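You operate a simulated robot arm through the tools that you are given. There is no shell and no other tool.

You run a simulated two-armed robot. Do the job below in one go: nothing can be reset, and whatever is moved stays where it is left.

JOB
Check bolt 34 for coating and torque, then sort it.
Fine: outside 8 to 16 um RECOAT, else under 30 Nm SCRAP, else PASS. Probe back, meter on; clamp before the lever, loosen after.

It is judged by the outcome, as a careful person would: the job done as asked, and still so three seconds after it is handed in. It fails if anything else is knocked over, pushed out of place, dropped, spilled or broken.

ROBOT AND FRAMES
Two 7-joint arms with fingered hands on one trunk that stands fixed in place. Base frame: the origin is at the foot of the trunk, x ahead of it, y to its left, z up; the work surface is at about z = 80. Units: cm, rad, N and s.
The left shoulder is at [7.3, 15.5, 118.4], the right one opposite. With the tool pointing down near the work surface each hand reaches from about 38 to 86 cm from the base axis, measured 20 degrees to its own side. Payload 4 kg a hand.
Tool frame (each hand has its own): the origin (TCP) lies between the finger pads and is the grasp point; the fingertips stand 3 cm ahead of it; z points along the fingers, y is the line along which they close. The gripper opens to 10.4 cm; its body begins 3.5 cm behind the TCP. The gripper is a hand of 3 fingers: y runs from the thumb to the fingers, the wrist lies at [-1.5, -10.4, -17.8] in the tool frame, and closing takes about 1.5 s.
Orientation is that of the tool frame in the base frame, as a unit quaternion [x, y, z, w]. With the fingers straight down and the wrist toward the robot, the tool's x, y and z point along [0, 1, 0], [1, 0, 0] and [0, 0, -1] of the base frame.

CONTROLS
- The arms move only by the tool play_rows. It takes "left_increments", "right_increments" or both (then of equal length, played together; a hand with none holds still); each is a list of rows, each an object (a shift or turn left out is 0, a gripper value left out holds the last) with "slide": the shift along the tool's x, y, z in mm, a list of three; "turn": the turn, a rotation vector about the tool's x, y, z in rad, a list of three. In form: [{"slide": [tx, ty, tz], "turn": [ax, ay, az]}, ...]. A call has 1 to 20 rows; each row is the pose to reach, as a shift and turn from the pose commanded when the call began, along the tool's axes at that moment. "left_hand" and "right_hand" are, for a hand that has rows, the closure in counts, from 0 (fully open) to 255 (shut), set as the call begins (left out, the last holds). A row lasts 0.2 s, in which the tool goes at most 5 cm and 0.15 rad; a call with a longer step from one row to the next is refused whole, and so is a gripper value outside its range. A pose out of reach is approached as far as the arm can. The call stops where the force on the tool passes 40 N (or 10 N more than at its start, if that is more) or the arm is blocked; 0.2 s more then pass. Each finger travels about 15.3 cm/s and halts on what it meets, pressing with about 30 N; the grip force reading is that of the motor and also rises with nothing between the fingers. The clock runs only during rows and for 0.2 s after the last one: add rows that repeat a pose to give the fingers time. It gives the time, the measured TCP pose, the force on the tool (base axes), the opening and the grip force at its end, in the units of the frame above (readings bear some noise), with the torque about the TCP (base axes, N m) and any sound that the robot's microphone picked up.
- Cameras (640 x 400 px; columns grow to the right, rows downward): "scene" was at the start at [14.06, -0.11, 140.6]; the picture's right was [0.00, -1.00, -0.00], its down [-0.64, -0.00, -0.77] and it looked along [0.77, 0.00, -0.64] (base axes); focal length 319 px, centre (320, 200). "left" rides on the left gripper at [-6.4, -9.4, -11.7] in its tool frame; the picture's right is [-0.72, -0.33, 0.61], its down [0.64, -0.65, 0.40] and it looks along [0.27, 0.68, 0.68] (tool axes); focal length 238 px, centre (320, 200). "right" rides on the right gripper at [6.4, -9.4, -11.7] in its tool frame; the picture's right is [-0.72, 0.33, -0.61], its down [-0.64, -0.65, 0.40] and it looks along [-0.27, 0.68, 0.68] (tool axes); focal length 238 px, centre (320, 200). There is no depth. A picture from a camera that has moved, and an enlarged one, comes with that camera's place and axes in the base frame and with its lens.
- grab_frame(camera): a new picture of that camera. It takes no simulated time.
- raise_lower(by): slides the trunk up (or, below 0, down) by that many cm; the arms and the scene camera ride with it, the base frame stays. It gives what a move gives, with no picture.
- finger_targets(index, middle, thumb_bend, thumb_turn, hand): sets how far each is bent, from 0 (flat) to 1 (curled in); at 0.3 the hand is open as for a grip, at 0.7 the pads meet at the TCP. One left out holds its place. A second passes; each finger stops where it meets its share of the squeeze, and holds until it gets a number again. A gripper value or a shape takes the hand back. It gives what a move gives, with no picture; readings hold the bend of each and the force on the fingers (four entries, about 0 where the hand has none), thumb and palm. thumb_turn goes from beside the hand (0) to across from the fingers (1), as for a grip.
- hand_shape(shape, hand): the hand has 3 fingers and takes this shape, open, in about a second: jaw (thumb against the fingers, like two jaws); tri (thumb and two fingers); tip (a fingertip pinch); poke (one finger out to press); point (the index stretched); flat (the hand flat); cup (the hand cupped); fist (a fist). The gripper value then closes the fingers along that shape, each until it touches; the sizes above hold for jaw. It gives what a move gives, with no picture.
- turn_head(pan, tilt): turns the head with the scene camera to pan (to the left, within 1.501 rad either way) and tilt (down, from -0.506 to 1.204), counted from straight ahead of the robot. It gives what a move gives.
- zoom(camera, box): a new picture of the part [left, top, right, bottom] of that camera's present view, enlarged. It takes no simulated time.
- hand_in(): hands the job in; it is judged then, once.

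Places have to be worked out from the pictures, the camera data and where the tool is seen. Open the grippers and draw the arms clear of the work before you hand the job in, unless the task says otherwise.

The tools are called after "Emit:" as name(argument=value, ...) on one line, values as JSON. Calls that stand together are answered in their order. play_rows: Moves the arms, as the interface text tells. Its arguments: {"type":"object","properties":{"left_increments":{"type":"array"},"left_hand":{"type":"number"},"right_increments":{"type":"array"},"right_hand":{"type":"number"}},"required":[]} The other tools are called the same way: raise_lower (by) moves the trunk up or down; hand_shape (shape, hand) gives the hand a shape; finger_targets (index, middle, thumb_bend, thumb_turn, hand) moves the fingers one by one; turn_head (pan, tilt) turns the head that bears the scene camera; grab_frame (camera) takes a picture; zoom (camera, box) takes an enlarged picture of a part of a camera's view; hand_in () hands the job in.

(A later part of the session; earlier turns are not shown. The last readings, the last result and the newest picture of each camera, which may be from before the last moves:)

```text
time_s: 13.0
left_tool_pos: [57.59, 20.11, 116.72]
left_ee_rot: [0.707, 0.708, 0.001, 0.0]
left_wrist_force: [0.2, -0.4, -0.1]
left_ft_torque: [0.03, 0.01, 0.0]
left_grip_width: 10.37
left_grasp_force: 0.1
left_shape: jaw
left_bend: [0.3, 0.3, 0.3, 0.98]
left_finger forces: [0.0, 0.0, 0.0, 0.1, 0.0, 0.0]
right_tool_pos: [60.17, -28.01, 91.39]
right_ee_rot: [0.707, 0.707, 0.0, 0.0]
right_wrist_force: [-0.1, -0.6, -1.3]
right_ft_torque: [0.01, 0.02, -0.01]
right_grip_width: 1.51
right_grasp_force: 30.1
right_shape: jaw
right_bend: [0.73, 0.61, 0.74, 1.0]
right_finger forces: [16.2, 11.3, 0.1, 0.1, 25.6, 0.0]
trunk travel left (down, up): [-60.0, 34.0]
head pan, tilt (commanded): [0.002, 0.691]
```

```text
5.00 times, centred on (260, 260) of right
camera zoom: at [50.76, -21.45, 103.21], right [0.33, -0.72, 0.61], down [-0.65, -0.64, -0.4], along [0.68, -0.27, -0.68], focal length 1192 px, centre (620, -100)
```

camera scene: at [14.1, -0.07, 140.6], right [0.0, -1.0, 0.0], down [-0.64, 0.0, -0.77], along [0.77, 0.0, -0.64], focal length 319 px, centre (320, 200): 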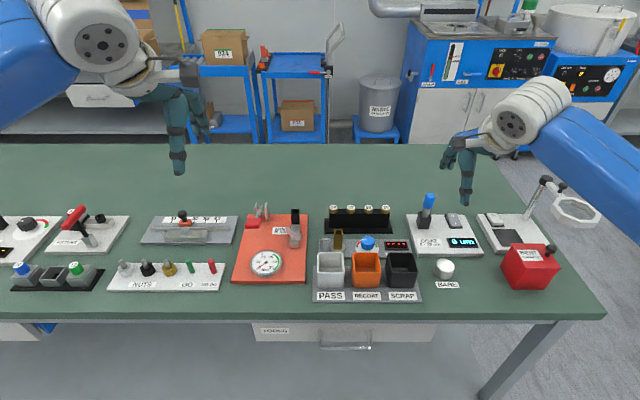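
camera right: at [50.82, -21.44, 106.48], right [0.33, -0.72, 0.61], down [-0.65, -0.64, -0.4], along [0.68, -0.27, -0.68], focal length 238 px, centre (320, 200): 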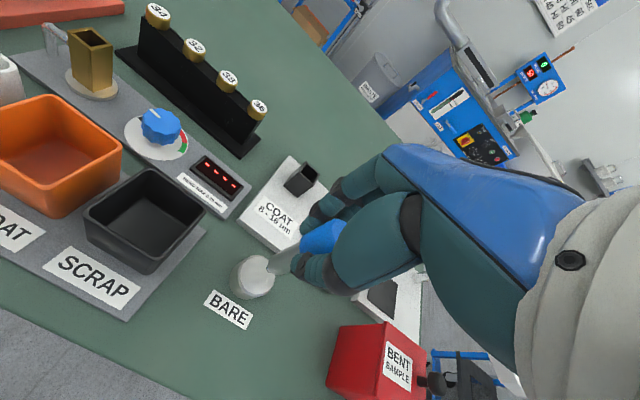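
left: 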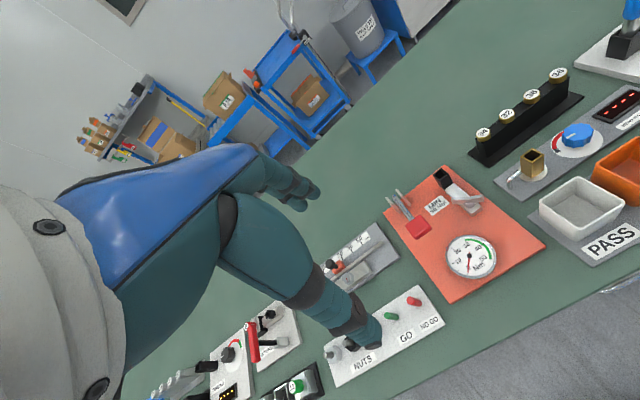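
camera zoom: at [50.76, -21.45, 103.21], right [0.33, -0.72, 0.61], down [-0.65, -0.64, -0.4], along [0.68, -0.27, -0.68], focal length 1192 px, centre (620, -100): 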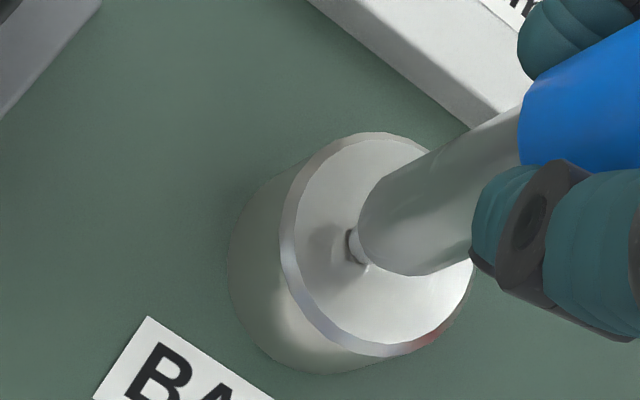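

A contact shadow is visible right at the tip now; a couple more millimetres.

Emit:
play_rows(right_increments=[{"slide": [0, 0, 1]}, {"slide": [0, 0, 1]}, {"slide": [0, 0, 2]}, {"slide": [0, 0, 2]}, {"slide": [0, 0, 3]}, {"slide": [0, 0, 3]}])

Emit:
zoom(camera="scene", box=[430, 220, 500, 290])

Emit:
zoom(camera="right", box=[210, 220, 310, 300])

```text
time_s: 14.4
left_tool_pos: [57.61, 20.2, 116.87]
left_ee_rot: [0.707, 0.707, 0.001, 0.0]
left_wrist_force: [0.4, -0.9, -0.1]
left_ft_torque: [0.02, -0.01, -0.02]
left_grip_width: 10.37
left_grasp_force: 0.0
left_shape: jaw
left_bend: [0.3, 0.3, 0.3, 0.98]
left_finger forces: [0.1, 0.1, 0.0, 0.0, 0.0, 0.0]
right_tool_pos: [60.12, -27.92, 91.21]
right_ee_rot: [0.707, 0.708, 0.0, 0.001]
right_wrist_force: [-0.1, 0.6, 4.9]
right_ft_torque: [0.02, 0.01, -0.01]
right_grip_width: 1.55
right_grasp_force: 30.0
right_shape: jaw
right_bend: [0.73, 0.61, 0.74, 1.0]
right_finger forces: [16.5, 11.7, 0.0, 0.0, 26.5, 0.0]
trunk travel left (down, up): [-60.0, 34.0]
head pan, tilt (commanded): [0.002, 0.691]
```

```text
5.71 times, centred on (465, 255) of scene
camera zoom: at [13.96, -0.01, 140.62], right [0.0, -1.0, 0.0], down [-0.64, 0.0, -0.77], along [0.77, 0.0, -0.64], focal length 1825 px, centre (-509, -114)
```

zoom: 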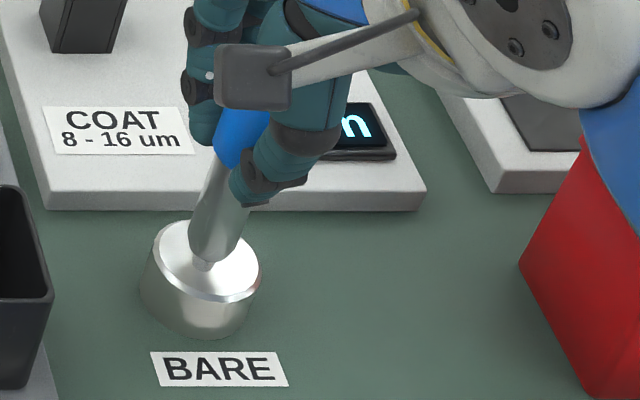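

```text
5.00 times, centred on (260, 260) of right
camera zoom: at [50.71, -21.41, 103.03], right [0.32, -0.72, 0.61], down [-0.65, -0.64, -0.41], along [0.69, -0.27, -0.68], focal length 1192 px, centre (620, -100)
```

zoom: 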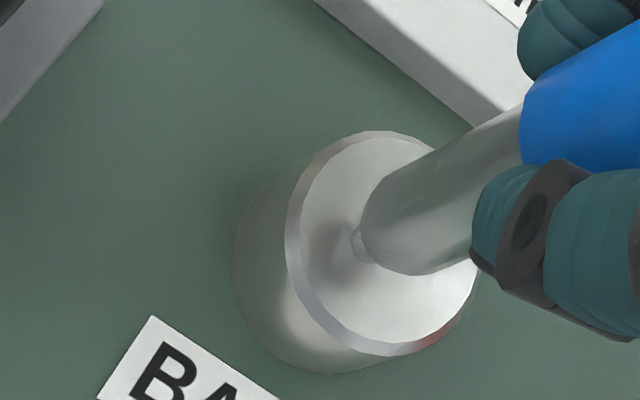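

Contact made (≈5 N up at TCP z≈91.2). The hand blocks the display from the head camera, so I'll yaw the left hand clockwise so its camera looks toward the meter.

Emit:
play_rows(left_increments=[{"turn": [0, 0, 0.13]}, {"turn": [0, 0, 0.26]}, {"turn": [0, 0, 0.39]}, {"turn": [0, 0, 0.52]}, {"turn": [0, 0, 0.65]}, {"turn": [0, 0, 0.78]}, {"turn": [0, 0, 0.91]}, {"turn": [0, 0, 1.04]}, {"turn": [0, 0, 1.04]}])

Emit:
grab_frame(camera="left")

Emit:
grab_frame(camera="scene")

```text
time_s: 16.4
left_tool_pos: [57.44, 20.24, 116.83]
left_ee_rot: [0.965, 0.262, 0.0, 0.0]
left_wrist_force: [-0.7, -0.5, 0.2]
left_ft_torque: [0.04, 0.02, -0.02]
left_grip_width: 10.35
left_grasp_force: 0.2
left_shape: jaw
left_bend: [0.3, 0.3, 0.3, 0.98]
left_finger forces: [0.1, 0.1, 0.1, 0.1, 0.1, 0.1]
right_tool_pos: [59.99, -27.76, 91.26]
right_ee_rot: [0.707, 0.707, 0.002, 0.0]
right_wrist_force: [0.1, 0.2, 6.1]
right_ft_torque: [0.0, -0.03, -0.02]
right_grip_width: 1.53
right_grasp_force: 29.7
right_shape: jaw
right_bend: [0.73, 0.61, 0.74, 1.0]
right_finger forces: [16.7, 12.2, 0.0, 0.1, 26.8, 0.0]
trunk travel left (down, up): [-60.0, 34.0]
head pan, tilt (commanded): [0.002, 0.691]
```

```text
taken
camera left: at [47.22, 25.06, 128.45], right [-0.78, -0.08, -0.61], down [0.22, 0.89, -0.4], along [0.58, -0.46, -0.68], focal length 238 px, centre (320, 200)
```

left: 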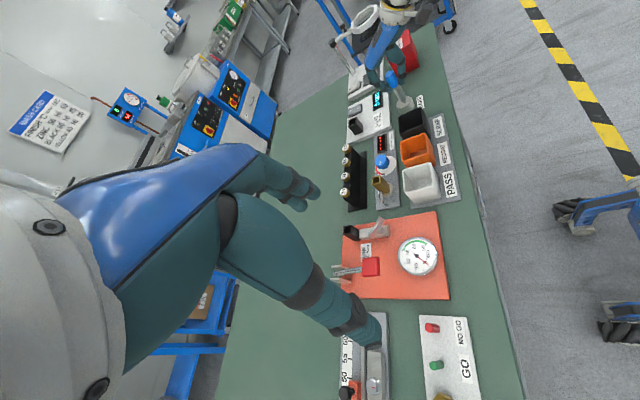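

```text
taken
camera scene: at [13.91, 0.02, 140.62], right [0.0, -1.0, 0.0], down [-0.64, 0.0, -0.77], along [0.77, 0.0, -0.64], focal length 319 px, centre (320, 200)
```

scene: 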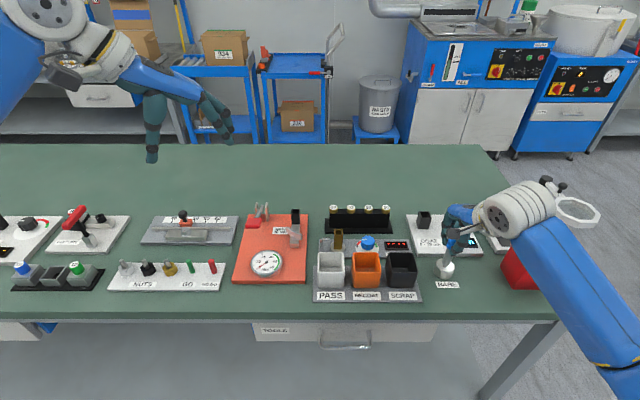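

The display is visible from the left camera; zooming on it, and checking the red BENT SAMPLE box clearance beside the right arm.

Emit:
zoom(camera="left", box=[345, 75, 425, 135])

Emit:
zoom(camera="left", box=[340, 0, 450, 80])

Emit:
zoom(camera="scene", box=[430, 170, 640, 310])

```text
6.67 times, centred on (385, 105) of left
camera zoom: at [47.22, 25.06, 128.45], right [-0.78, -0.08, -0.61], down [0.22, 0.89, -0.4], along [0.58, -0.46, -0.68], focal length 1589 px, centre (-113, 833)
```

zoom: 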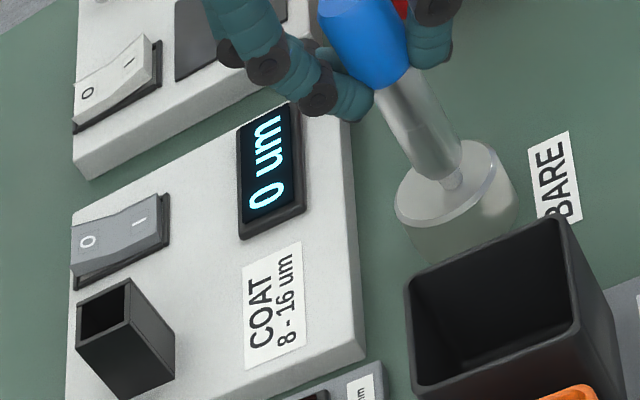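

```text
5.00 times, centred on (395, 40) of left
camera zoom: at [47.22, 25.06, 128.45], right [-0.78, -0.08, -0.61], down [0.22, 0.89, -0.4], along [0.58, -0.46, -0.68], focal length 1192 px, centre (-55, 1000)
```

zoom: 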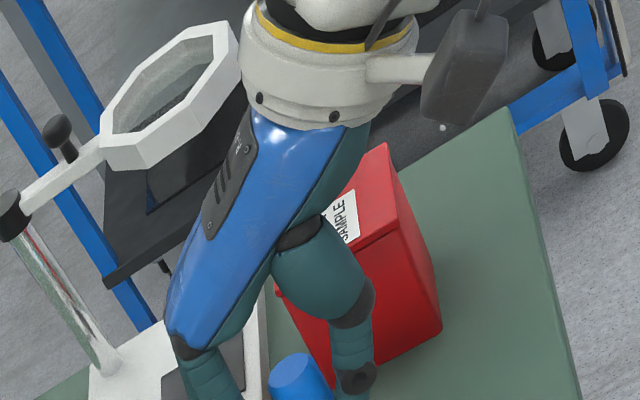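

```text
2.86 times, centred on (535, 240) of scene
camera zoom: at [13.91, 0.02, 140.62], right [0.0, -1.0, 0.0], down [-0.64, 0.0, -0.77], along [0.77, 0.0, -0.64], focal length 912 px, centre (-294, 86)
```

zoom: 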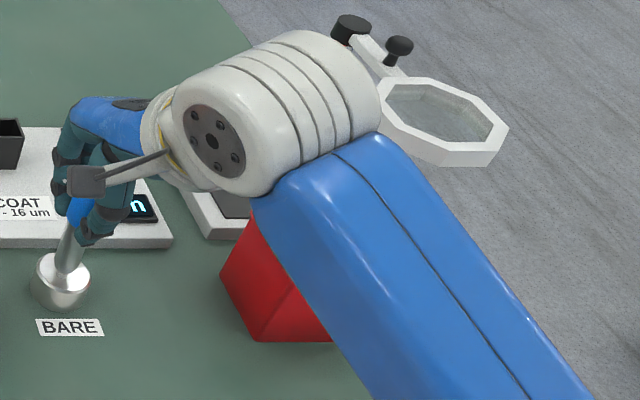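

With the tip in contact on BARE the meter reads 0 µm, so its zero is good. Now I'll lift the probe and carry it to hover above bolt 34's head near (74.7, −3.6, 88).

Emit:
play_rows(right_increments=[{"slide": [0, 0, -30]}, {"slide": [0, 0, -65]}, {"slide": [0, 0, -95]}, {"slide": [34, 21, -95]}, {"slide": [68, 42, -95]}, {"slide": [102, 63, -95]}, {"slide": [137, 85, -95]}, {"slide": [172, 107, -95]}, {"slide": [207, 129, -95]}, {"slide": [230, 145, -95]}, {"slide": [242, 151, -95]}, {"slide": [242, 151, -95]}, {"slide": [242, 151, -95]}])

Emit:
grab_frame(camera="right")

Emit:
zoom(camera="scene", box=[290, 120, 450, 240])

Emit:
grab_frame(camera="left")

```text
time_s: 19.2
left_tool_pos: [57.61, 20.3, 116.73]
left_ee_rot: [0.965, 0.262, 0.0, 0.001]
left_wrist_force: [0.0, -0.1, 0.5]
left_ft_torque: [-0.01, 0.02, 0.02]
left_grip_width: 10.34
left_grasp_force: 0.1
left_shape: jaw
left_bend: [0.3, 0.3, 0.3, 0.98]
left_finger forces: [0.0, 0.1, 0.0, 0.0, 0.1, 0.1]
right_tool_pos: [75.29, -3.77, 100.72]
right_ee_rot: [0.707, 0.707, 0.0, 0.0]
right_wrist_force: [0.0, 0.3, -0.2]
right_ft_torque: [-0.01, 0.03, 0.0]
right_grip_width: 1.55
right_grasp_force: 29.7
right_shape: jaw
right_bend: [0.73, 0.61, 0.74, 1.0]
right_finger forces: [16.7, 12.0, 0.0, 0.0, 25.4, 0.1]
trunk travel left (down, up): [-60.0, 34.0]
head pan, tilt (commanded): [0.002, 0.691]
```

```text
taken
camera right: at [65.9, 2.76, 112.39], right [0.33, -0.72, 0.61], down [-0.65, -0.64, -0.4], along [0.68, -0.27, -0.68], focal length 238 px, centre (320, 200)
```

right: 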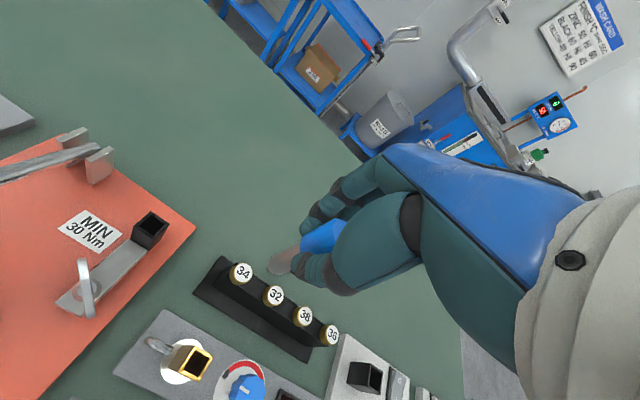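

```text
3.33 times, centred on (370, 180) of scene
camera zoom: at [14.17, 0.09, 140.59], right [0.0, -1.0, 0.0], down [-0.64, 0.0, -0.77], along [0.77, 0.0, -0.64], focal length 1064 px, centre (153, 267)
```

zoom: 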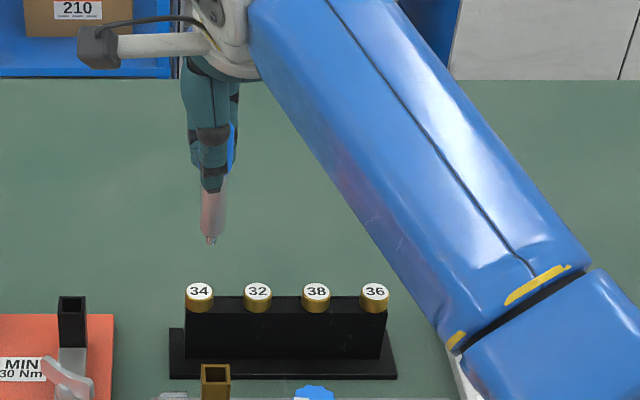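

```text
taken
camera left: at [47.35, 25.06, 128.39], right [-0.79, -0.08, -0.61], down [0.22, 0.89, -0.41], along [0.58, -0.45, -0.68], focal length 238 px, centre (320, 200)
```

left: 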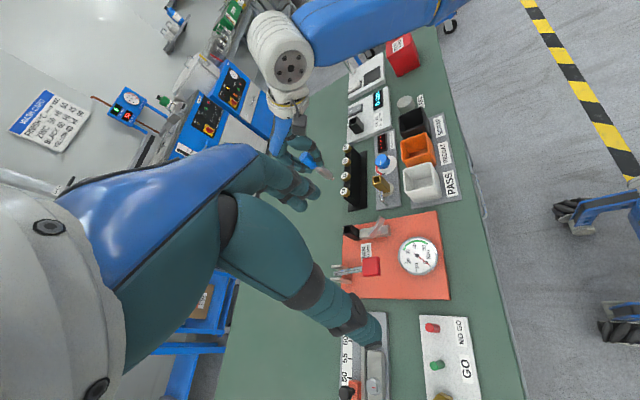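

Zooming on the tip and bolt 34 from both hand cameras to correct the hover position.

Emit:
zoom(camera="right", box=[210, 220, 330, 320])

Emit:
zoom(camera="left", box=[290, 120, 370, 220])

Emit:
zoom(camera="scene", box=[325, 170, 385, 220])

```text
4.00 times, centred on (270, 270) of right
camera zoom: at [65.9, 2.76, 112.39], right [0.33, -0.72, 0.61], down [-0.65, -0.64, -0.4], along [0.68, -0.27, -0.68], focal length 953 px, centre (520, -80)
```

zoom: 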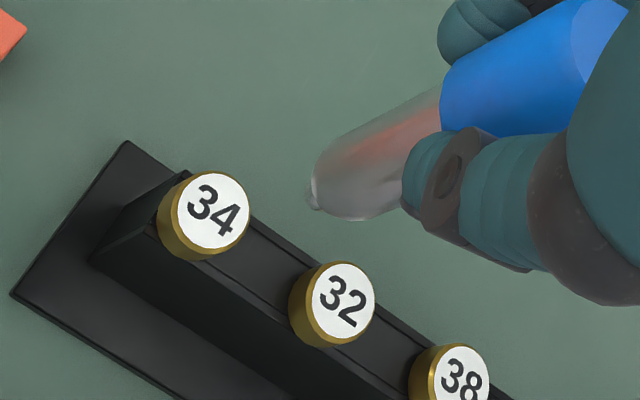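

```text
4.00 times, centred on (330, 170) of left
camera zoom: at [47.35, 25.06, 128.39], right [-0.79, -0.08, -0.61], down [0.22, 0.89, -0.41], along [0.58, -0.45, -0.68], focal length 953 px, centre (280, 320)
```

zoom: 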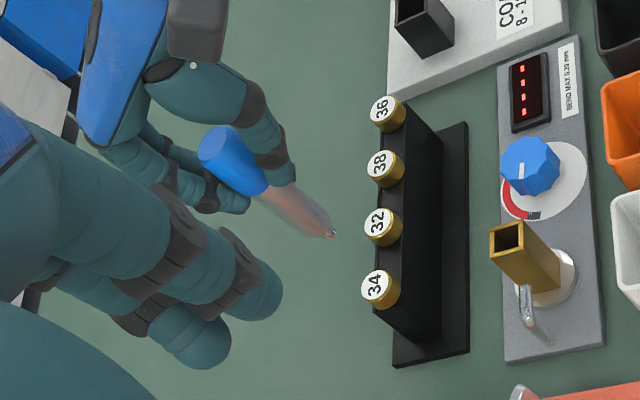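

```text
8.00 times, centred on (355, 195) of scene
camera zoom: at [14.17, 0.09, 140.59], right [0.0, -1.0, 0.0], down [-0.64, 0.0, -0.77], along [0.77, 0.0, -0.64], focal length 2555 px, centre (40, 240)
```

zoom: 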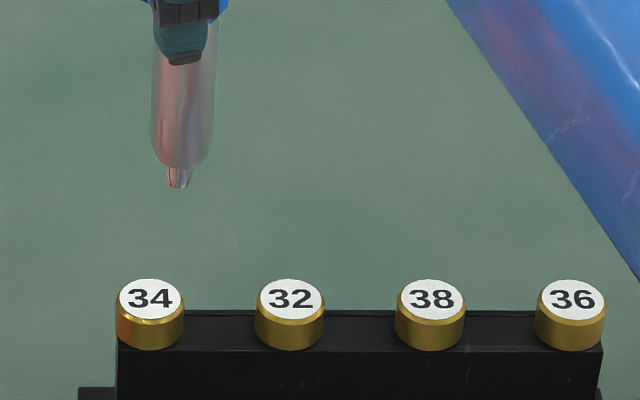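

The tip needs about +0.3 cm in x, +0.75 cm in y and ~4.7 cm down to meet bolt 34's head. I'll shift and lower to just above it.

Emit:
play_rows(right_increments=[{"slide": [7.5, 2.7, 0]}, {"slide": [7.5, 2.7, 20]}, {"slide": [7.5, 2.7, 36]}, {"slide": [7.5, 2.7, 40]}, {"slide": [7.5, 2.7, 40]}])

Emit:
zoom(camera="right", box=[210, 220, 330, 320])

Emit:
zoom(camera="left", box=[300, 140, 370, 220])

Emit:
zoom(camera="scene", box=[325, 170, 385, 220])

```text
time_s: 20.4
left_tool_pos: [57.64, 20.35, 116.81]
left_ee_rot: [0.965, 0.262, 0.001, 0.001]
left_wrist_force: [-0.3, -0.5, -0.3]
left_ft_torque: [0.03, 0.02, 0.03]
left_grip_width: 10.33
left_grasp_force: 0.1
left_shape: jaw
left_bend: [0.3, 0.3, 0.3, 0.98]
left_finger forces: [0.0, 0.0, 0.0, 0.0, 0.0, 0.0]
right_tool_pos: [75.49, -2.86, 96.68]
right_ee_rot: [0.707, 0.707, 0.0, 0.0]
right_wrist_force: [0.5, -0.2, -1.2]
right_ft_torque: [-0.01, -0.02, 0.0]
right_grip_width: 1.53
right_grasp_force: 30.6
right_shape: jaw
right_bend: [0.73, 0.61, 0.74, 1.0]
right_finger forces: [16.8, 12.2, 0.0, 0.0, 25.4, 0.0]
trunk travel left (down, up): [-60.0, 34.0]
head pan, tilt (commanded): [0.002, 0.691]
```

```text
4.00 times, centred on (270, 270) of right
camera zoom: at [66.19, 3.66, 108.43], right [0.33, -0.72, 0.61], down [-0.65, -0.64, -0.4], along [0.68, -0.27, -0.68], focal length 953 px, centre (520, -80)
```

zoom: 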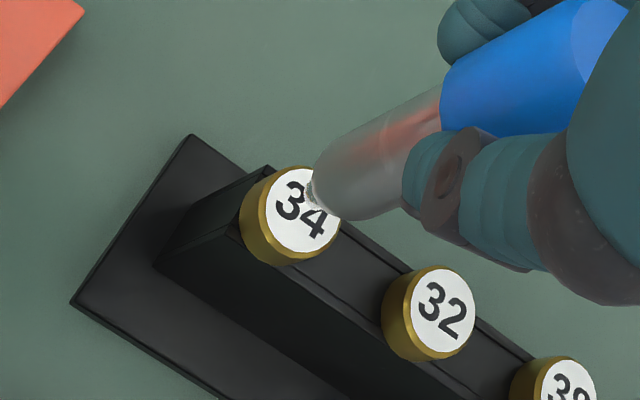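

```text
5.00 times, centred on (335, 180) of left
camera zoom: at [47.35, 25.09, 128.39], right [-0.79, -0.08, -0.61], down [0.22, 0.89, -0.41], along [0.58, -0.45, -0.68], focal length 1192 px, centre (245, 300)
```

zoom: 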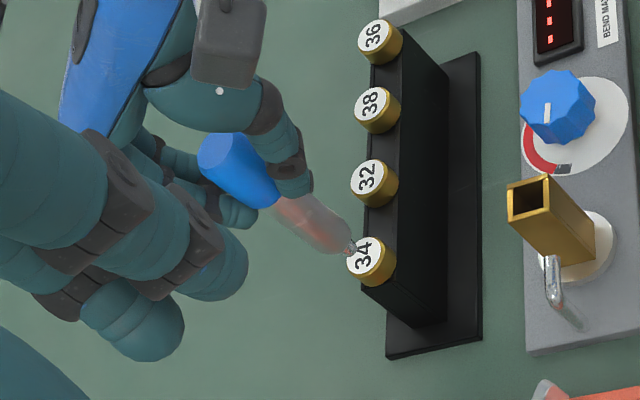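

```text
8.00 times, centred on (355, 195) of scene
camera zoom: at [14.17, 0.12, 140.59], right [0.0, -1.0, 0.0], down [-0.64, 0.0, -0.77], along [0.77, 0.0, -0.64], focal length 2555 px, centre (40, 240)
```

zoom: 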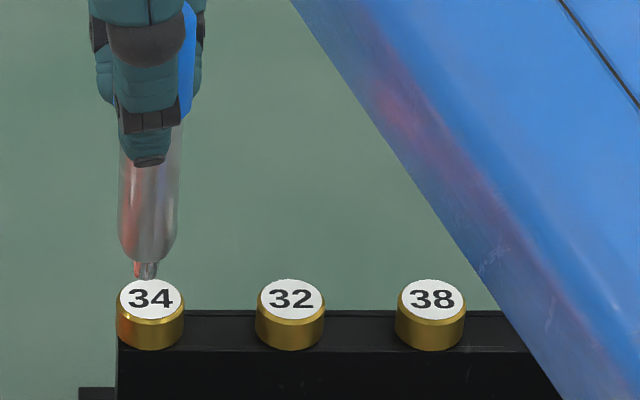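

The tip is centred just above the "34" label. Lowering in 1 mm steps to touch.

Emit:
play_rows(right_increments=[{"slide": [0, 0, 2]}, {"slide": [0, 0, 3]}, {"slide": [0, 0, 4]}, {"slide": [0, 0, 5]}, {"slide": [0, 0, 6]}, {"slide": [0, 0, 6]}])

Emit:
zoom(camera="left", box=[340, 70, 420, 150])

Emit:
zoom(camera="scene", box=[325, 170, 385, 220])

Emit:
zoom(camera="right", box=[240, 230, 300, 290])

```text
time_s: 21.8
left_tool_pos: [57.51, 20.33, 116.81]
left_ee_rot: [0.965, 0.263, -0.001, 0.0]
left_wrist_force: [0.5, -0.4, -0.3]
left_ft_torque: [-0.03, -0.02, 0.0]
left_grip_width: 10.35
left_grasp_force: 0.2
left_shape: jaw
left_bend: [0.3, 0.3, 0.3, 0.98]
left_finger forces: [0.1, 0.0, 0.0, 0.0, 0.1, 0.0]
right_tool_pos: [75.49, -2.86, 96.05]
right_ee_rot: [0.708, 0.707, 0.0, -0.001]
right_wrist_force: [1.1, -0.2, -2.2]
right_ft_torque: [0.01, -0.05, 0.02]
right_grip_width: 1.51
right_grasp_force: 30.0
right_shape: jaw
right_bend: [0.73, 0.61, 0.74, 1.0]
right_finger forces: [16.8, 12.3, 0.0, 0.0, 25.5, 0.0]
trunk travel left (down, up): [-60.0, 34.0]
head pan, tilt (commanded): [0.002, 0.691]
```

```text
5.00 times, centred on (380, 110) of left
camera zoom: at [47.34, 25.09, 128.39], right [-0.79, -0.08, -0.61], down [0.22, 0.89, -0.41], along [0.58, -0.45, -0.68], focal length 1192 px, centre (20, 650)
```

zoom: 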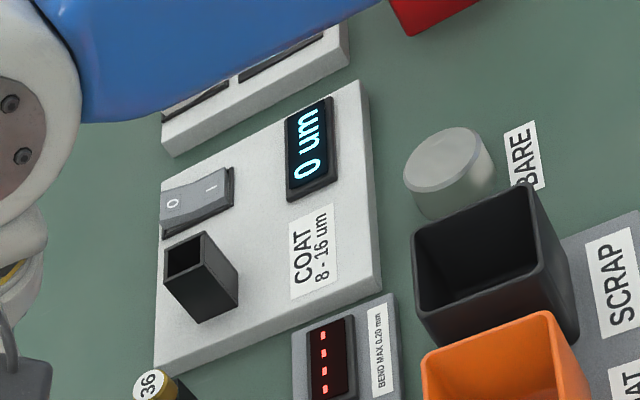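

```text
8.00 times, centred on (355, 195) of scene
camera zoom: at [14.17, 0.12, 140.59], right [0.0, -1.0, 0.0], down [-0.64, 0.0, -0.77], along [0.77, 0.0, -0.64], focal length 2555 px, centre (40, 240)
```

zoom: 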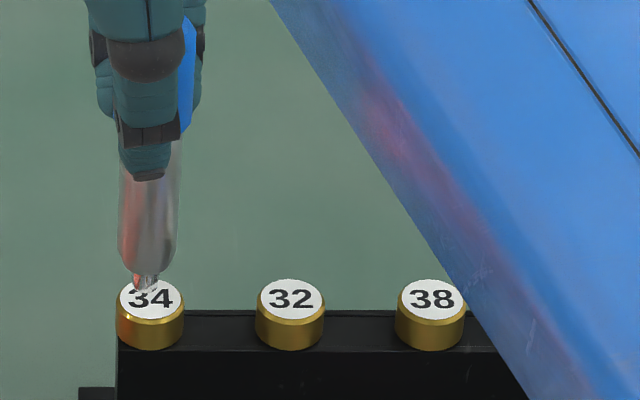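

```text
6.67 times, centred on (270, 260) of right
camera zoom: at [66.22, 3.65, 107.89], right [0.33, -0.72, 0.61], down [-0.65, -0.64, -0.4], along [0.68, -0.27, -0.68], focal length 1589 px, centre (653, -200)
```

zoom: 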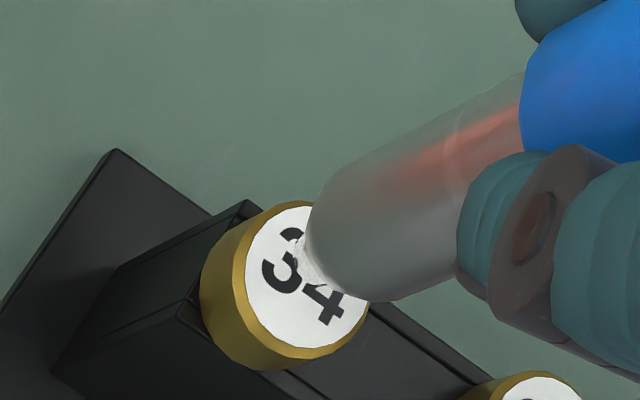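

Almost touching; two or three more millimetres.

Emit:
play_rows(right_increments=[{"slide": [0, 0, 1]}, {"slide": [0, 0, 1]}, {"slide": [0, 0, 2]}, {"slide": [0, 0, 2]}, {"slide": [0, 0, 3]}, {"slide": [0, 0, 3]}])

Emit:
zoom(camera="left", box=[340, 70, 420, 150])

Emit:
zoom(camera="right", box=[240, 230, 300, 290])

```text
time_s: 23.2
left_tool_pos: [57.62, 20.42, 116.92]
left_ee_rot: [0.965, 0.263, 0.001, 0.002]
left_wrist_force: [0.1, -1.1, 0.6]
left_ft_torque: [-0.04, -0.02, 0.01]
left_grip_width: 10.38
left_grasp_force: 0.1
left_shape: jaw
left_bend: [0.3, 0.3, 0.3, 0.98]
left_finger forces: [0.0, 0.1, 0.0, 0.0, 0.0, 0.0]
right_tool_pos: [75.48, -3.01, 96.04]
right_ee_rot: [0.707, 0.707, 0.0, 0.0]
right_wrist_force: [-0.3, 0.6, -0.8]
right_ft_torque: [0.0, 0.01, 0.0]
right_grip_width: 1.54
right_grasp_force: 30.0
right_shape: jaw
right_bend: [0.73, 0.61, 0.74, 1.0]
right_finger forces: [16.8, 12.3, 0.0, 0.1, 25.5, 0.0]
trunk travel left (down, up): [-60.0, 34.0]
head pan, tilt (commanded): [0.002, 0.691]
```

```text
5.00 times, centred on (380, 110) of left
camera zoom: at [47.34, 25.09, 128.39], right [-0.79, -0.08, -0.61], down [0.22, 0.89, -0.41], along [0.58, -0.45, -0.68], focal length 1192 px, centre (20, 650)
```

zoom: 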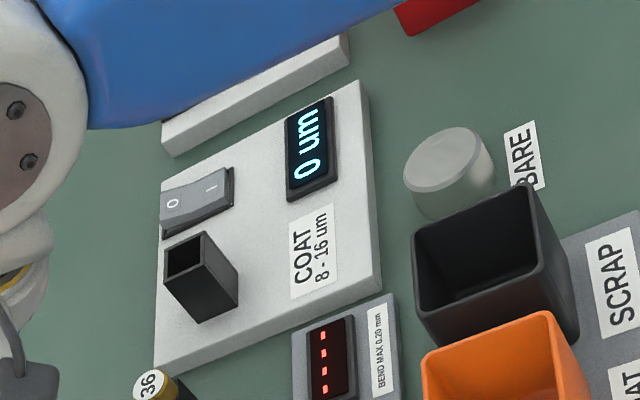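

```text
6.67 times, centred on (270, 260) of right
camera zoom: at [66.18, 3.63, 107.63], right [0.33, -0.72, 0.61], down [-0.65, -0.64, -0.4], along [0.68, -0.27, -0.68], focal length 1589 px, centre (653, -200)
```

zoom: 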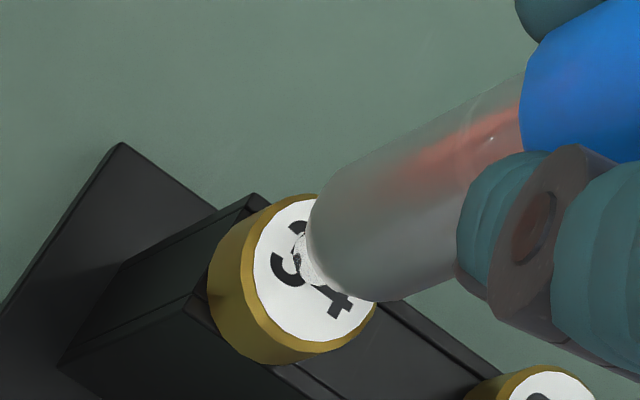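

Still no force; continue down gently.

Emit:
play_rows(right_increments=[{"slide": [0, 0, 1]}, {"slide": [0, 0, 1]}, {"slide": [0, 0, 2]}, {"slide": [0, 0, 2]}, {"slide": [0, 0, 3]}, {"slide": [0, 0, 3]}])

Emit:
zoom(camera="left", box=[340, 70, 420, 150])

Emit:
zoom(camera="right", box=[240, 230, 300, 290])

```text
time_s: 24.6
left_tool_pos: [57.44, 20.35, 116.91]
left_ee_rot: [0.965, 0.262, 0.001, 0.0]
left_wrist_force: [0.6, 0.1, 0.0]
left_ft_torque: [0.01, -0.02, 0.0]
left_grip_width: 10.37
left_grasp_force: 0.0
left_shape: jaw
left_bend: [0.3, 0.3, 0.3, 0.98]
left_finger forces: [0.0, 0.0, 0.0, 0.1, 0.0, 0.0]
right_tool_pos: [75.38, -2.96, 95.63]
right_ee_rot: [0.708, 0.707, -0.001, 0.001]
right_wrist_force: [0.5, 0.3, 0.4]
right_ft_torque: [0.04, -0.02, 0.01]
right_grip_width: 1.51
right_grasp_force: 30.0
right_shape: jaw
right_bend: [0.73, 0.61, 0.74, 1.0]
right_finger forces: [16.8, 12.3, 0.1, 0.0, 25.8, 0.0]
trunk travel left (down, up): [-60.0, 34.0]
head pan, tilt (commanded): [0.002, 0.691]
```

```text
5.00 times, centred on (380, 110) of left
camera zoom: at [47.32, 25.09, 128.4], right [-0.79, -0.08, -0.61], down [0.22, 0.89, -0.41], along [0.58, -0.45, -0.68], focal length 1192 px, centre (20, 650)
```

zoom: 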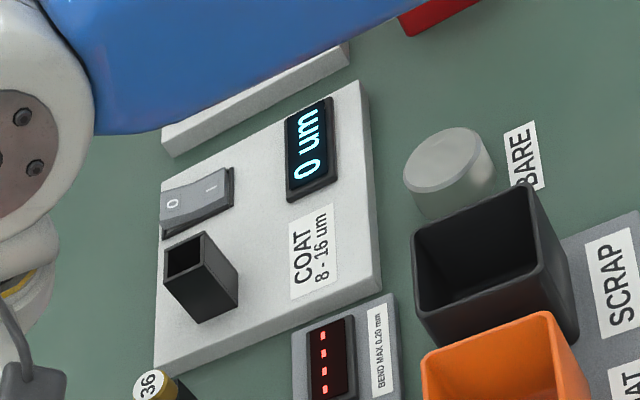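

```text
6.67 times, centred on (270, 260) of right
camera zoom: at [66.13, 3.6, 107.36], right [0.33, -0.72, 0.61], down [-0.65, -0.64, -0.4], along [0.68, -0.27, -0.68], focal length 1589 px, centre (653, -200)
```

zoom: 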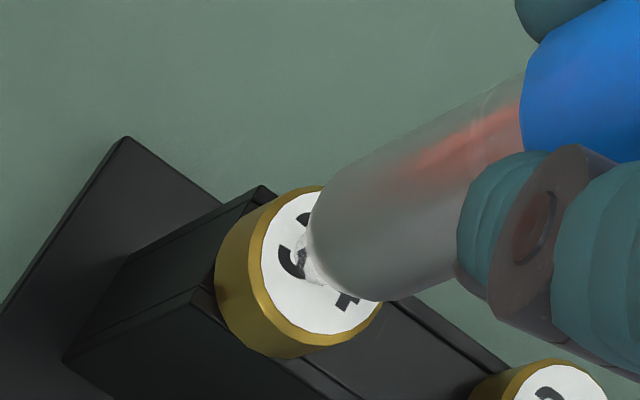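

Perhaps the lightest touch now. Another 2 mm.

Emit:
play_rows(right_increments=[{"slide": [0, 0, 1]}, {"slide": [0, 0, 1]}, {"slide": [0, 0, 2]}, {"slide": [0, 0, 2]}, {"slide": [0, 0, 2]}, {"slide": [0, 0, 2]}])

Emit:
zoom(camera="left", box=[340, 70, 420, 150])

Emit:
zoom(camera="right", box=[240, 230, 300, 290])

```text
time_s: 26.0
left_tool_pos: [57.37, 20.42, 116.93]
left_ee_rot: [0.965, 0.263, 0.001, 0.001]
left_wrist_force: [0.2, -0.7, -0.6]
left_ft_torque: [0.0, -0.01, -0.01]
left_grip_width: 10.35
left_grasp_force: 0.1
left_shape: jaw
left_bend: [0.3, 0.3, 0.3, 0.98]
left_finger forces: [0.0, 0.0, 0.2, 0.0, 0.1, 0.1]
right_tool_pos: [75.36, -2.77, 95.49]
right_ee_rot: [0.707, 0.707, 0.001, 0.002]
right_wrist_force: [0.7, 0.3, 10.3]
right_ft_torque: [0.01, -0.09, 0.04]
right_grip_width: 1.55
right_grasp_force: 29.9
right_shape: jaw
right_bend: [0.73, 0.61, 0.74, 1.0]
right_finger forces: [17.7, 13.6, 0.0, 0.0, 27.5, 0.1]
trunk travel left (down, up): [-60.0, 34.0]
head pan, tilt (commanded): [0.002, 0.691]
```

```text
5.00 times, centred on (380, 110) of left
camera zoom: at [47.13, 25.1, 128.48], right [-0.78, -0.08, -0.61], down [0.22, 0.89, -0.4], along [0.58, -0.45, -0.68], focal length 1192 px, centre (20, 650)
```

zoom: 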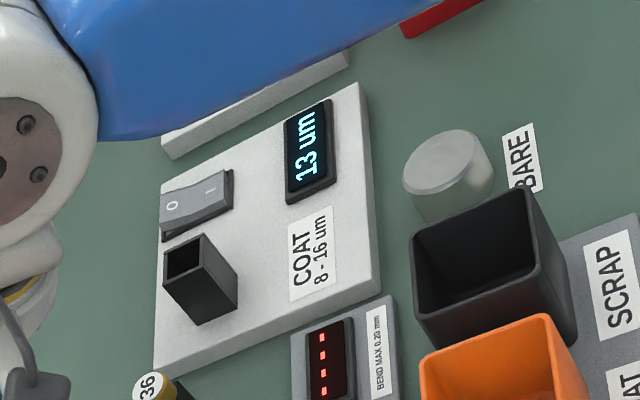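

```text
6.67 times, centred on (270, 260) of right
camera zoom: at [66.0, 3.64, 107.26], right [0.32, -0.72, 0.61], down [-0.65, -0.64, -0.41], along [0.69, -0.27, -0.68], focal length 1589 px, centre (653, -200)
```

zoom: 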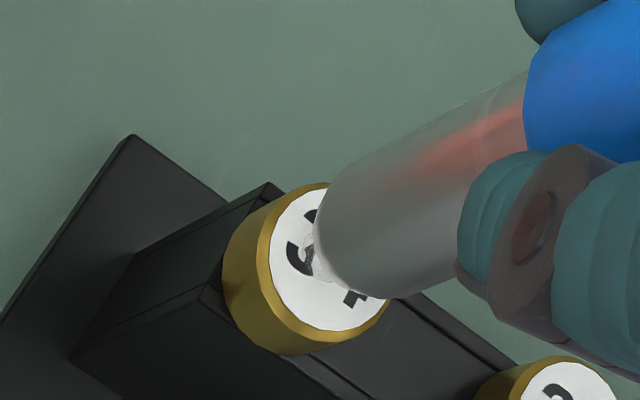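

In contact the meter reads what looks like 13 µm; zooming in to be sure of the digits.

Emit:
zoom(camera="left", box=[370, 85, 390, 115])

Emit:
zoom(camera="scene", box=[325, 170, 385, 220])

```text
13.33 times, centred on (380, 100) of left
camera zoom: at [47.13, 25.1, 128.48], right [-0.78, -0.08, -0.61], down [0.22, 0.89, -0.4], along [0.58, -0.45, -0.68], focal length 3178 px, centre (-480, 1533)
```

zoom: 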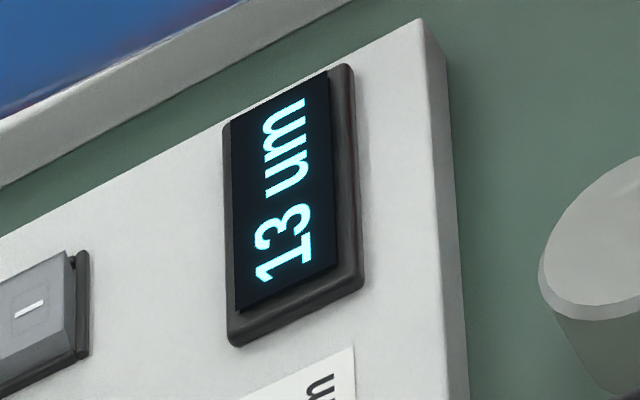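

```text
8.00 times, centred on (355, 195) of scene
camera zoom: at [13.85, 0.14, 140.63], right [0.0, -1.0, 0.0], down [-0.64, 0.0, -0.77], along [0.77, 0.0, -0.64], focal length 2555 px, centre (40, 240)
```

zoom: 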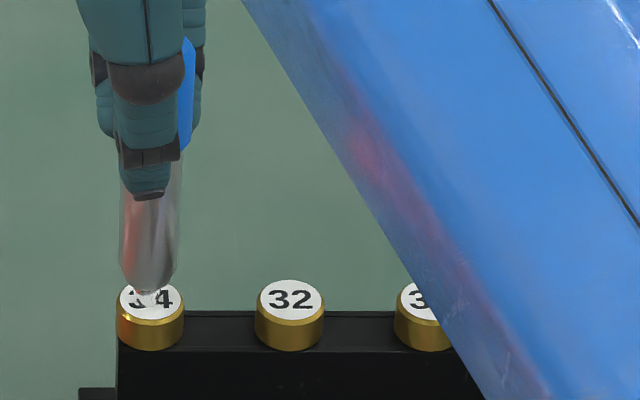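

The reading is 13 µm, inside 8–16. Since bolt contact was ~10 N but BARE only ~6 N, I'll re-verify zero on BARE with a firmer touch on the way back: lift, travel, and hover over BARE.

Emit:
play_rows(right_increments=[{"slide": [0, 0, -20]}, {"slide": [0, 0, -45]}, {"slide": [0, 0, -60]}, {"slide": [-35, -21, -60]}, {"slide": [-70, -43, -60]}, {"slide": [-105, -65, -60]}, {"slide": [-140, -86, -60]}, {"slide": [-175, -108, -60]}, {"slide": [-210, -129, -60]}, {"slide": [-238, -146, -60]}, {"slide": [-249.5, -153.7, -60]}, {"slide": [-249.5, -153.7, -60]}, {"slide": [-249.5, -153.7, -20]}, {"slide": [-249.5, -153.7, 20]}, {"slide": [-249.5, -153.7, 34]}, {"slide": [-249.5, -153.7, 38]}, {"slide": [-249.5, -153.7, 41]}, {"slide": [-249.5, -153.7, 42]}])

Emit:
zoom(camera="left", box=[345, 75, 425, 135])

```text
time_s: 29.8
left_tool_pos: [57.58, 20.27, 116.8]
left_ee_rot: [0.965, 0.261, 0.0, 0.001]
left_wrist_force: [0.5, -0.3, -0.3]
left_ft_torque: [-0.02, -0.01, -0.04]
left_grip_width: 10.37
left_grasp_force: 0.0
left_shape: jaw
left_bend: [0.3, 0.3, 0.3, 0.98]
left_finger forces: [0.0, 0.0, 0.0, 0.1, 0.1, 0.0]
right_tool_pos: [60.1, -27.95, 91.3]
right_ee_rot: [0.707, 0.708, 0.002, 0.001]
right_wrist_force: [0.1, 0.8, 3.7]
right_ft_torque: [-0.02, 0.02, -0.01]
right_grip_width: 1.55
right_grasp_force: 29.7
right_shape: jaw
right_bend: [0.73, 0.61, 0.75, 1.0]
right_finger forces: [17.6, 13.2, 0.0, 0.0, 26.1, 0.2]
trunk travel left (down, up): [-60.0, 34.0]
head pan, tilt (commanded): [0.002, 0.691]
```

```text
6.67 times, centred on (385, 105) of left
camera zoom: at [47.25, 25.04, 128.44], right [-0.78, -0.08, -0.61], down [0.22, 0.89, -0.4], along [0.58, -0.45, -0.68], focal length 1589 px, centre (-113, 833)
```

zoom: 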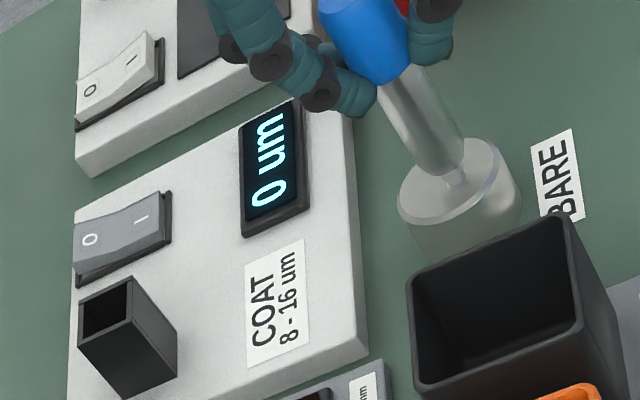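

Contact at ~4–5 N again; I'll press slightly firmer to about 10 N and re-read.

Emit:
play_rows(right_increments=[{"slide": [0, 0, 0.7]}, {"slide": [0, 0, 1.4]}, {"slide": [0, 0, 1.8]}, {"slide": [0, 0, 1.8]}, {"slide": [0, 0, 1.8]}])

Emit:
zoom(camera="left", box=[345, 75, 425, 135])

```text
time_s: 31.0
left_tool_pos: [57.36, 20.42, 116.97]
left_ee_rot: [0.965, 0.262, 0.001, 0.0]
left_wrist_force: [0.5, -0.3, -0.5]
left_ft_torque: [0.02, 0.02, 0.0]
left_grip_width: 10.36
left_grasp_force: 0.0
left_shape: jaw
left_bend: [0.3, 0.3, 0.3, 0.98]
left_finger forces: [0.1, 0.0, 0.0, 0.1, 0.1, 0.0]
right_tool_pos: [59.95, -27.78, 91.2]
right_ee_rot: [0.707, 0.707, 0.0, 0.002]
right_wrist_force: [-0.1, -0.3, 13.9]
right_ft_torque: [-0.04, -0.05, -0.03]
right_grip_width: 1.59
right_grasp_force: 29.7
right_shape: jaw
right_bend: [0.73, 0.61, 0.75, 1.0]
right_finger forces: [18.3, 14.8, 0.0, 0.0, 28.2, 0.0]
trunk travel left (down, up): [-60.0, 34.0]
head pan, tilt (commanded): [0.002, 0.691]
```

```text
6.67 times, centred on (385, 105) of left
camera zoom: at [47.12, 25.14, 128.48], right [-0.78, -0.08, -0.61], down [0.22, 0.89, -0.41], along [0.58, -0.45, -0.68], focal length 1589 px, centre (-113, 833)
```

zoom: 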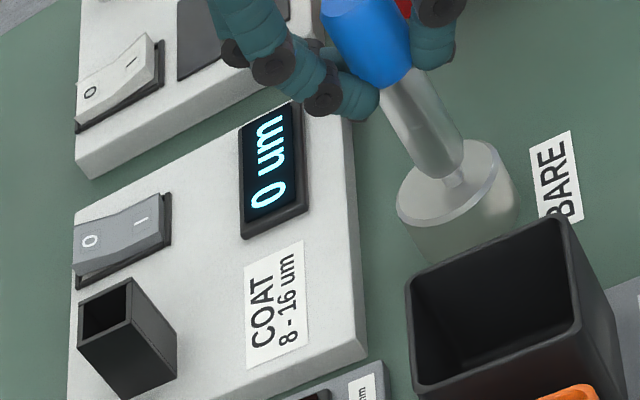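

Zero is confirmed at 0 µm under 14 N, so the 13 µm reading stands: coating OK. Now I'll return the probe: lift and travel back to the point directly above the cup.

Emit:
play_rows(right_increments=[{"slide": [0, 0, -30]}, {"slide": [0, 0, -60]}, {"slide": [0, 0, -82.8]}, {"slide": [3.5, 36, -82.8]}, {"slide": [7, 71, -82.8]}, {"slide": [10.5, 107, -82.8]}, {"slide": [13.5, 142, -82.8]}, {"slide": [13.5, 142, -82.8]}, {"slide": [13.5, 142, -82.8]}])

Emit:
zoom(camera="right", box=[220, 220, 320, 300])

Emit:
zoom(camera="scene", box=[400, 170, 470, 230])

Emit:
zoom(camera="left", box=[310, 90, 380, 150])

```text
time_s: 33.0
left_tool_pos: [57.5, 20.19, 116.73]
left_ee_rot: [0.965, 0.262, 0.0, -0.001]
left_wrist_force: [0.2, 0.6, -1.1]
left_ft_torque: [0.01, -0.02, 0.0]
left_grip_width: 10.38
left_grasp_force: 0.1
left_shape: jaw
left_bend: [0.3, 0.3, 0.3, 0.98]
left_finger forces: [0.0, 0.0, 0.1, 0.0, 0.0, 0.0]
right_tool_pos: [74.24, -26.81, 99.16]
right_ee_rot: [0.707, 0.707, -0.001, 0.0]
right_wrist_force: [-0.4, 0.1, -1.4]
right_ft_torque: [-0.02, 0.0, -0.02]
right_grip_width: 1.56
right_grasp_force: 30.1
right_shape: jaw
right_bend: [0.73, 0.61, 0.75, 1.0]
right_finger forces: [17.7, 13.3, 0.0, 0.0, 25.8, 0.0]
trunk travel left (down, up): [-60.0, 34.0]
head pan, tilt (commanded): [0.002, 0.691]
```

```text
5.00 times, centred on (270, 260) of right
camera zoom: at [64.9, -20.35, 110.95], right [0.33, -0.72, 0.61], down [-0.65, -0.64, -0.4], along [0.68, -0.27, -0.68], focal length 1192 px, centre (570, -100)
```

zoom: 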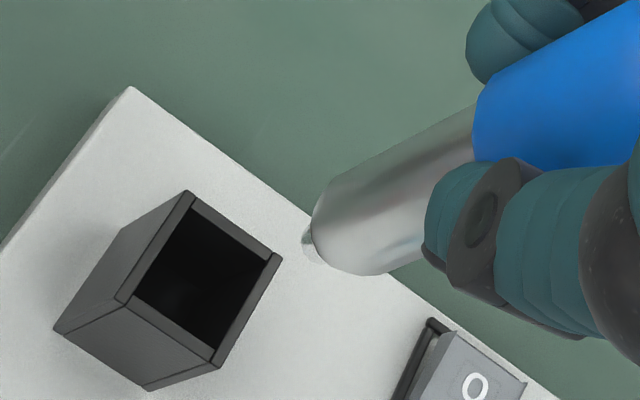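

```text
6.67 times, centred on (435, 200) of scene
camera zoom: at [14.1, -0.06, 140.6], right [0.0, -1.0, 0.0], down [-0.64, 0.0, -0.77], along [0.77, 0.0, -0.64], focal length 2129 px, centre (-447, 200)
```

zoom: 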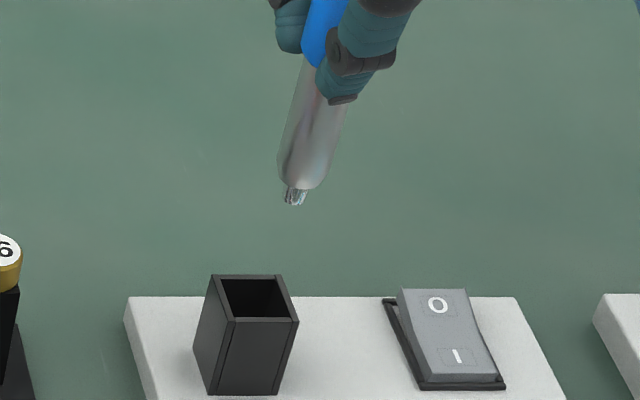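

```text
6.67 times, centred on (345, 120) of left
camera zoom: at [47.3, 24.98, 128.43], right [-0.79, -0.08, -0.61], down [0.22, 0.89, -0.4], along [0.58, -0.45, -0.68], focal length 1589 px, centre (153, 733)
```

zoom: 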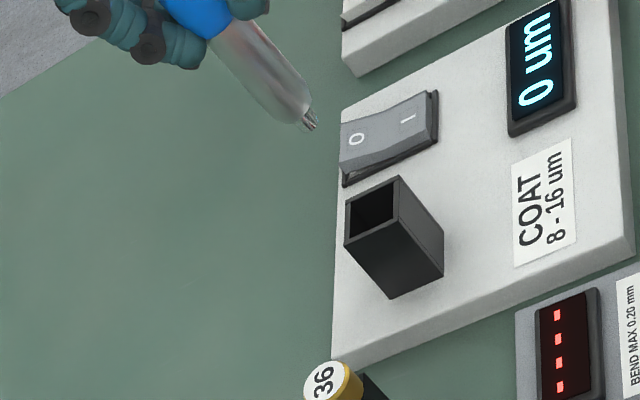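

Tip sits about 0.15–0.2 cm too far toward −y relative to the cup centre. I'll correct by +2.5 mm in y and lower to just above the rim, then re-check.

Emit:
play_rows(right_increments=[{"slide": [2.5, 0.5, 0]}, {"slide": [2.5, 0.5, 20]}, {"slide": [2.5, 0.5, 40]}, {"slide": [2.5, 0.5, 44]}, {"slide": [2.5, 0.5, 44]}, {"slide": [2.5, 0.5, 44]}])

Emit:
zoom(camera="right", box=[230, 220, 310, 290])

Emit:
zoom(camera="scene", box=[405, 180, 455, 230])

Emit:
zoom(camera="left", box=[320, 95, 380, 150])

```text
time_s: 34.4
left_tool_pos: [57.5, 20.16, 116.84]
left_ee_rot: [0.965, 0.263, 0.0, 0.0]
left_wrist_force: [1.3, 0.8, -0.6]
left_ft_torque: [-0.02, -0.01, 0.02]
left_grip_width: 10.38
left_grasp_force: 0.2
left_shape: jaw
left_bend: [0.3, 0.3, 0.3, 0.98]
left_finger forces: [0.1, 0.0, 0.0, 0.1, 0.1, 0.0]
right_tool_pos: [74.47, -26.36, 94.65]
right_ee_rot: [0.707, 0.707, 0.0, 0.0]
right_wrist_force: [0.7, -0.7, -1.0]
right_ft_torque: [-0.02, -0.01, 0.0]
right_grip_width: 1.55
right_grasp_force: 30.0
right_shape: jaw
right_bend: [0.73, 0.61, 0.75, 1.0]
right_finger forces: [17.7, 13.3, 0.0, 0.0, 25.8, 0.1]
trunk travel left (down, up): [-60.0, 34.0]
head pan, tilt (commanded): [0.002, 0.691]
```

```text
5.71 times, centred on (270, 255) of right
camera zoom: at [65.08, -19.86, 106.5], right [0.33, -0.72, 0.61], down [-0.65, -0.64, -0.4], along [0.68, -0.27, -0.68], focal length 1362 px, centre (606, -114)
```

zoom: 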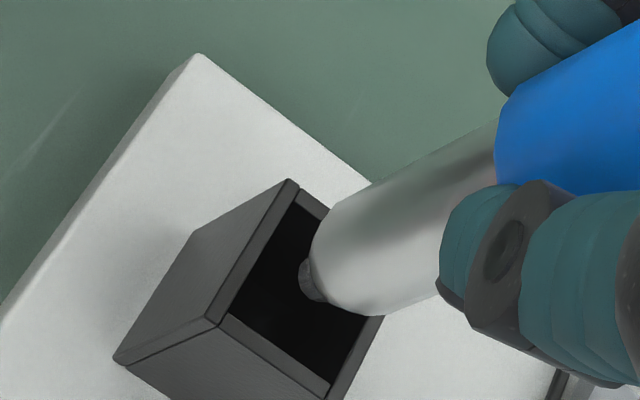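

```text
8.00 times, centred on (430, 205) of scene
camera zoom: at [14.17, -0.02, 140.59], right [0.0, -1.0, 0.0], down [-0.64, 0.0, -0.77], along [0.77, 0.0, -0.64], focal length 2555 px, centre (-560, 160)
```

zoom: 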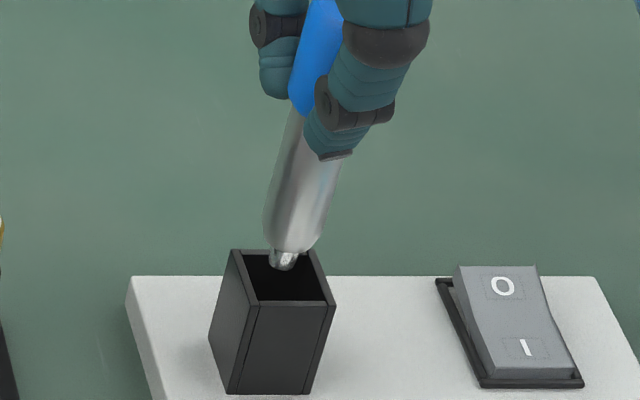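

```text
7.27 times, centred on (350, 122) of left
camera zoom: at [47.36, 25.0, 128.4], right [-0.79, -0.08, -0.61], down [0.22, 0.89, -0.4], along [0.58, -0.45, -0.68], focal length 1734 px, centre (102, 764)
```

zoom: 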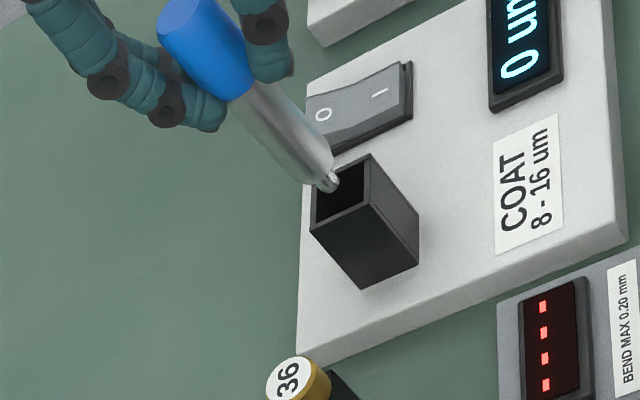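

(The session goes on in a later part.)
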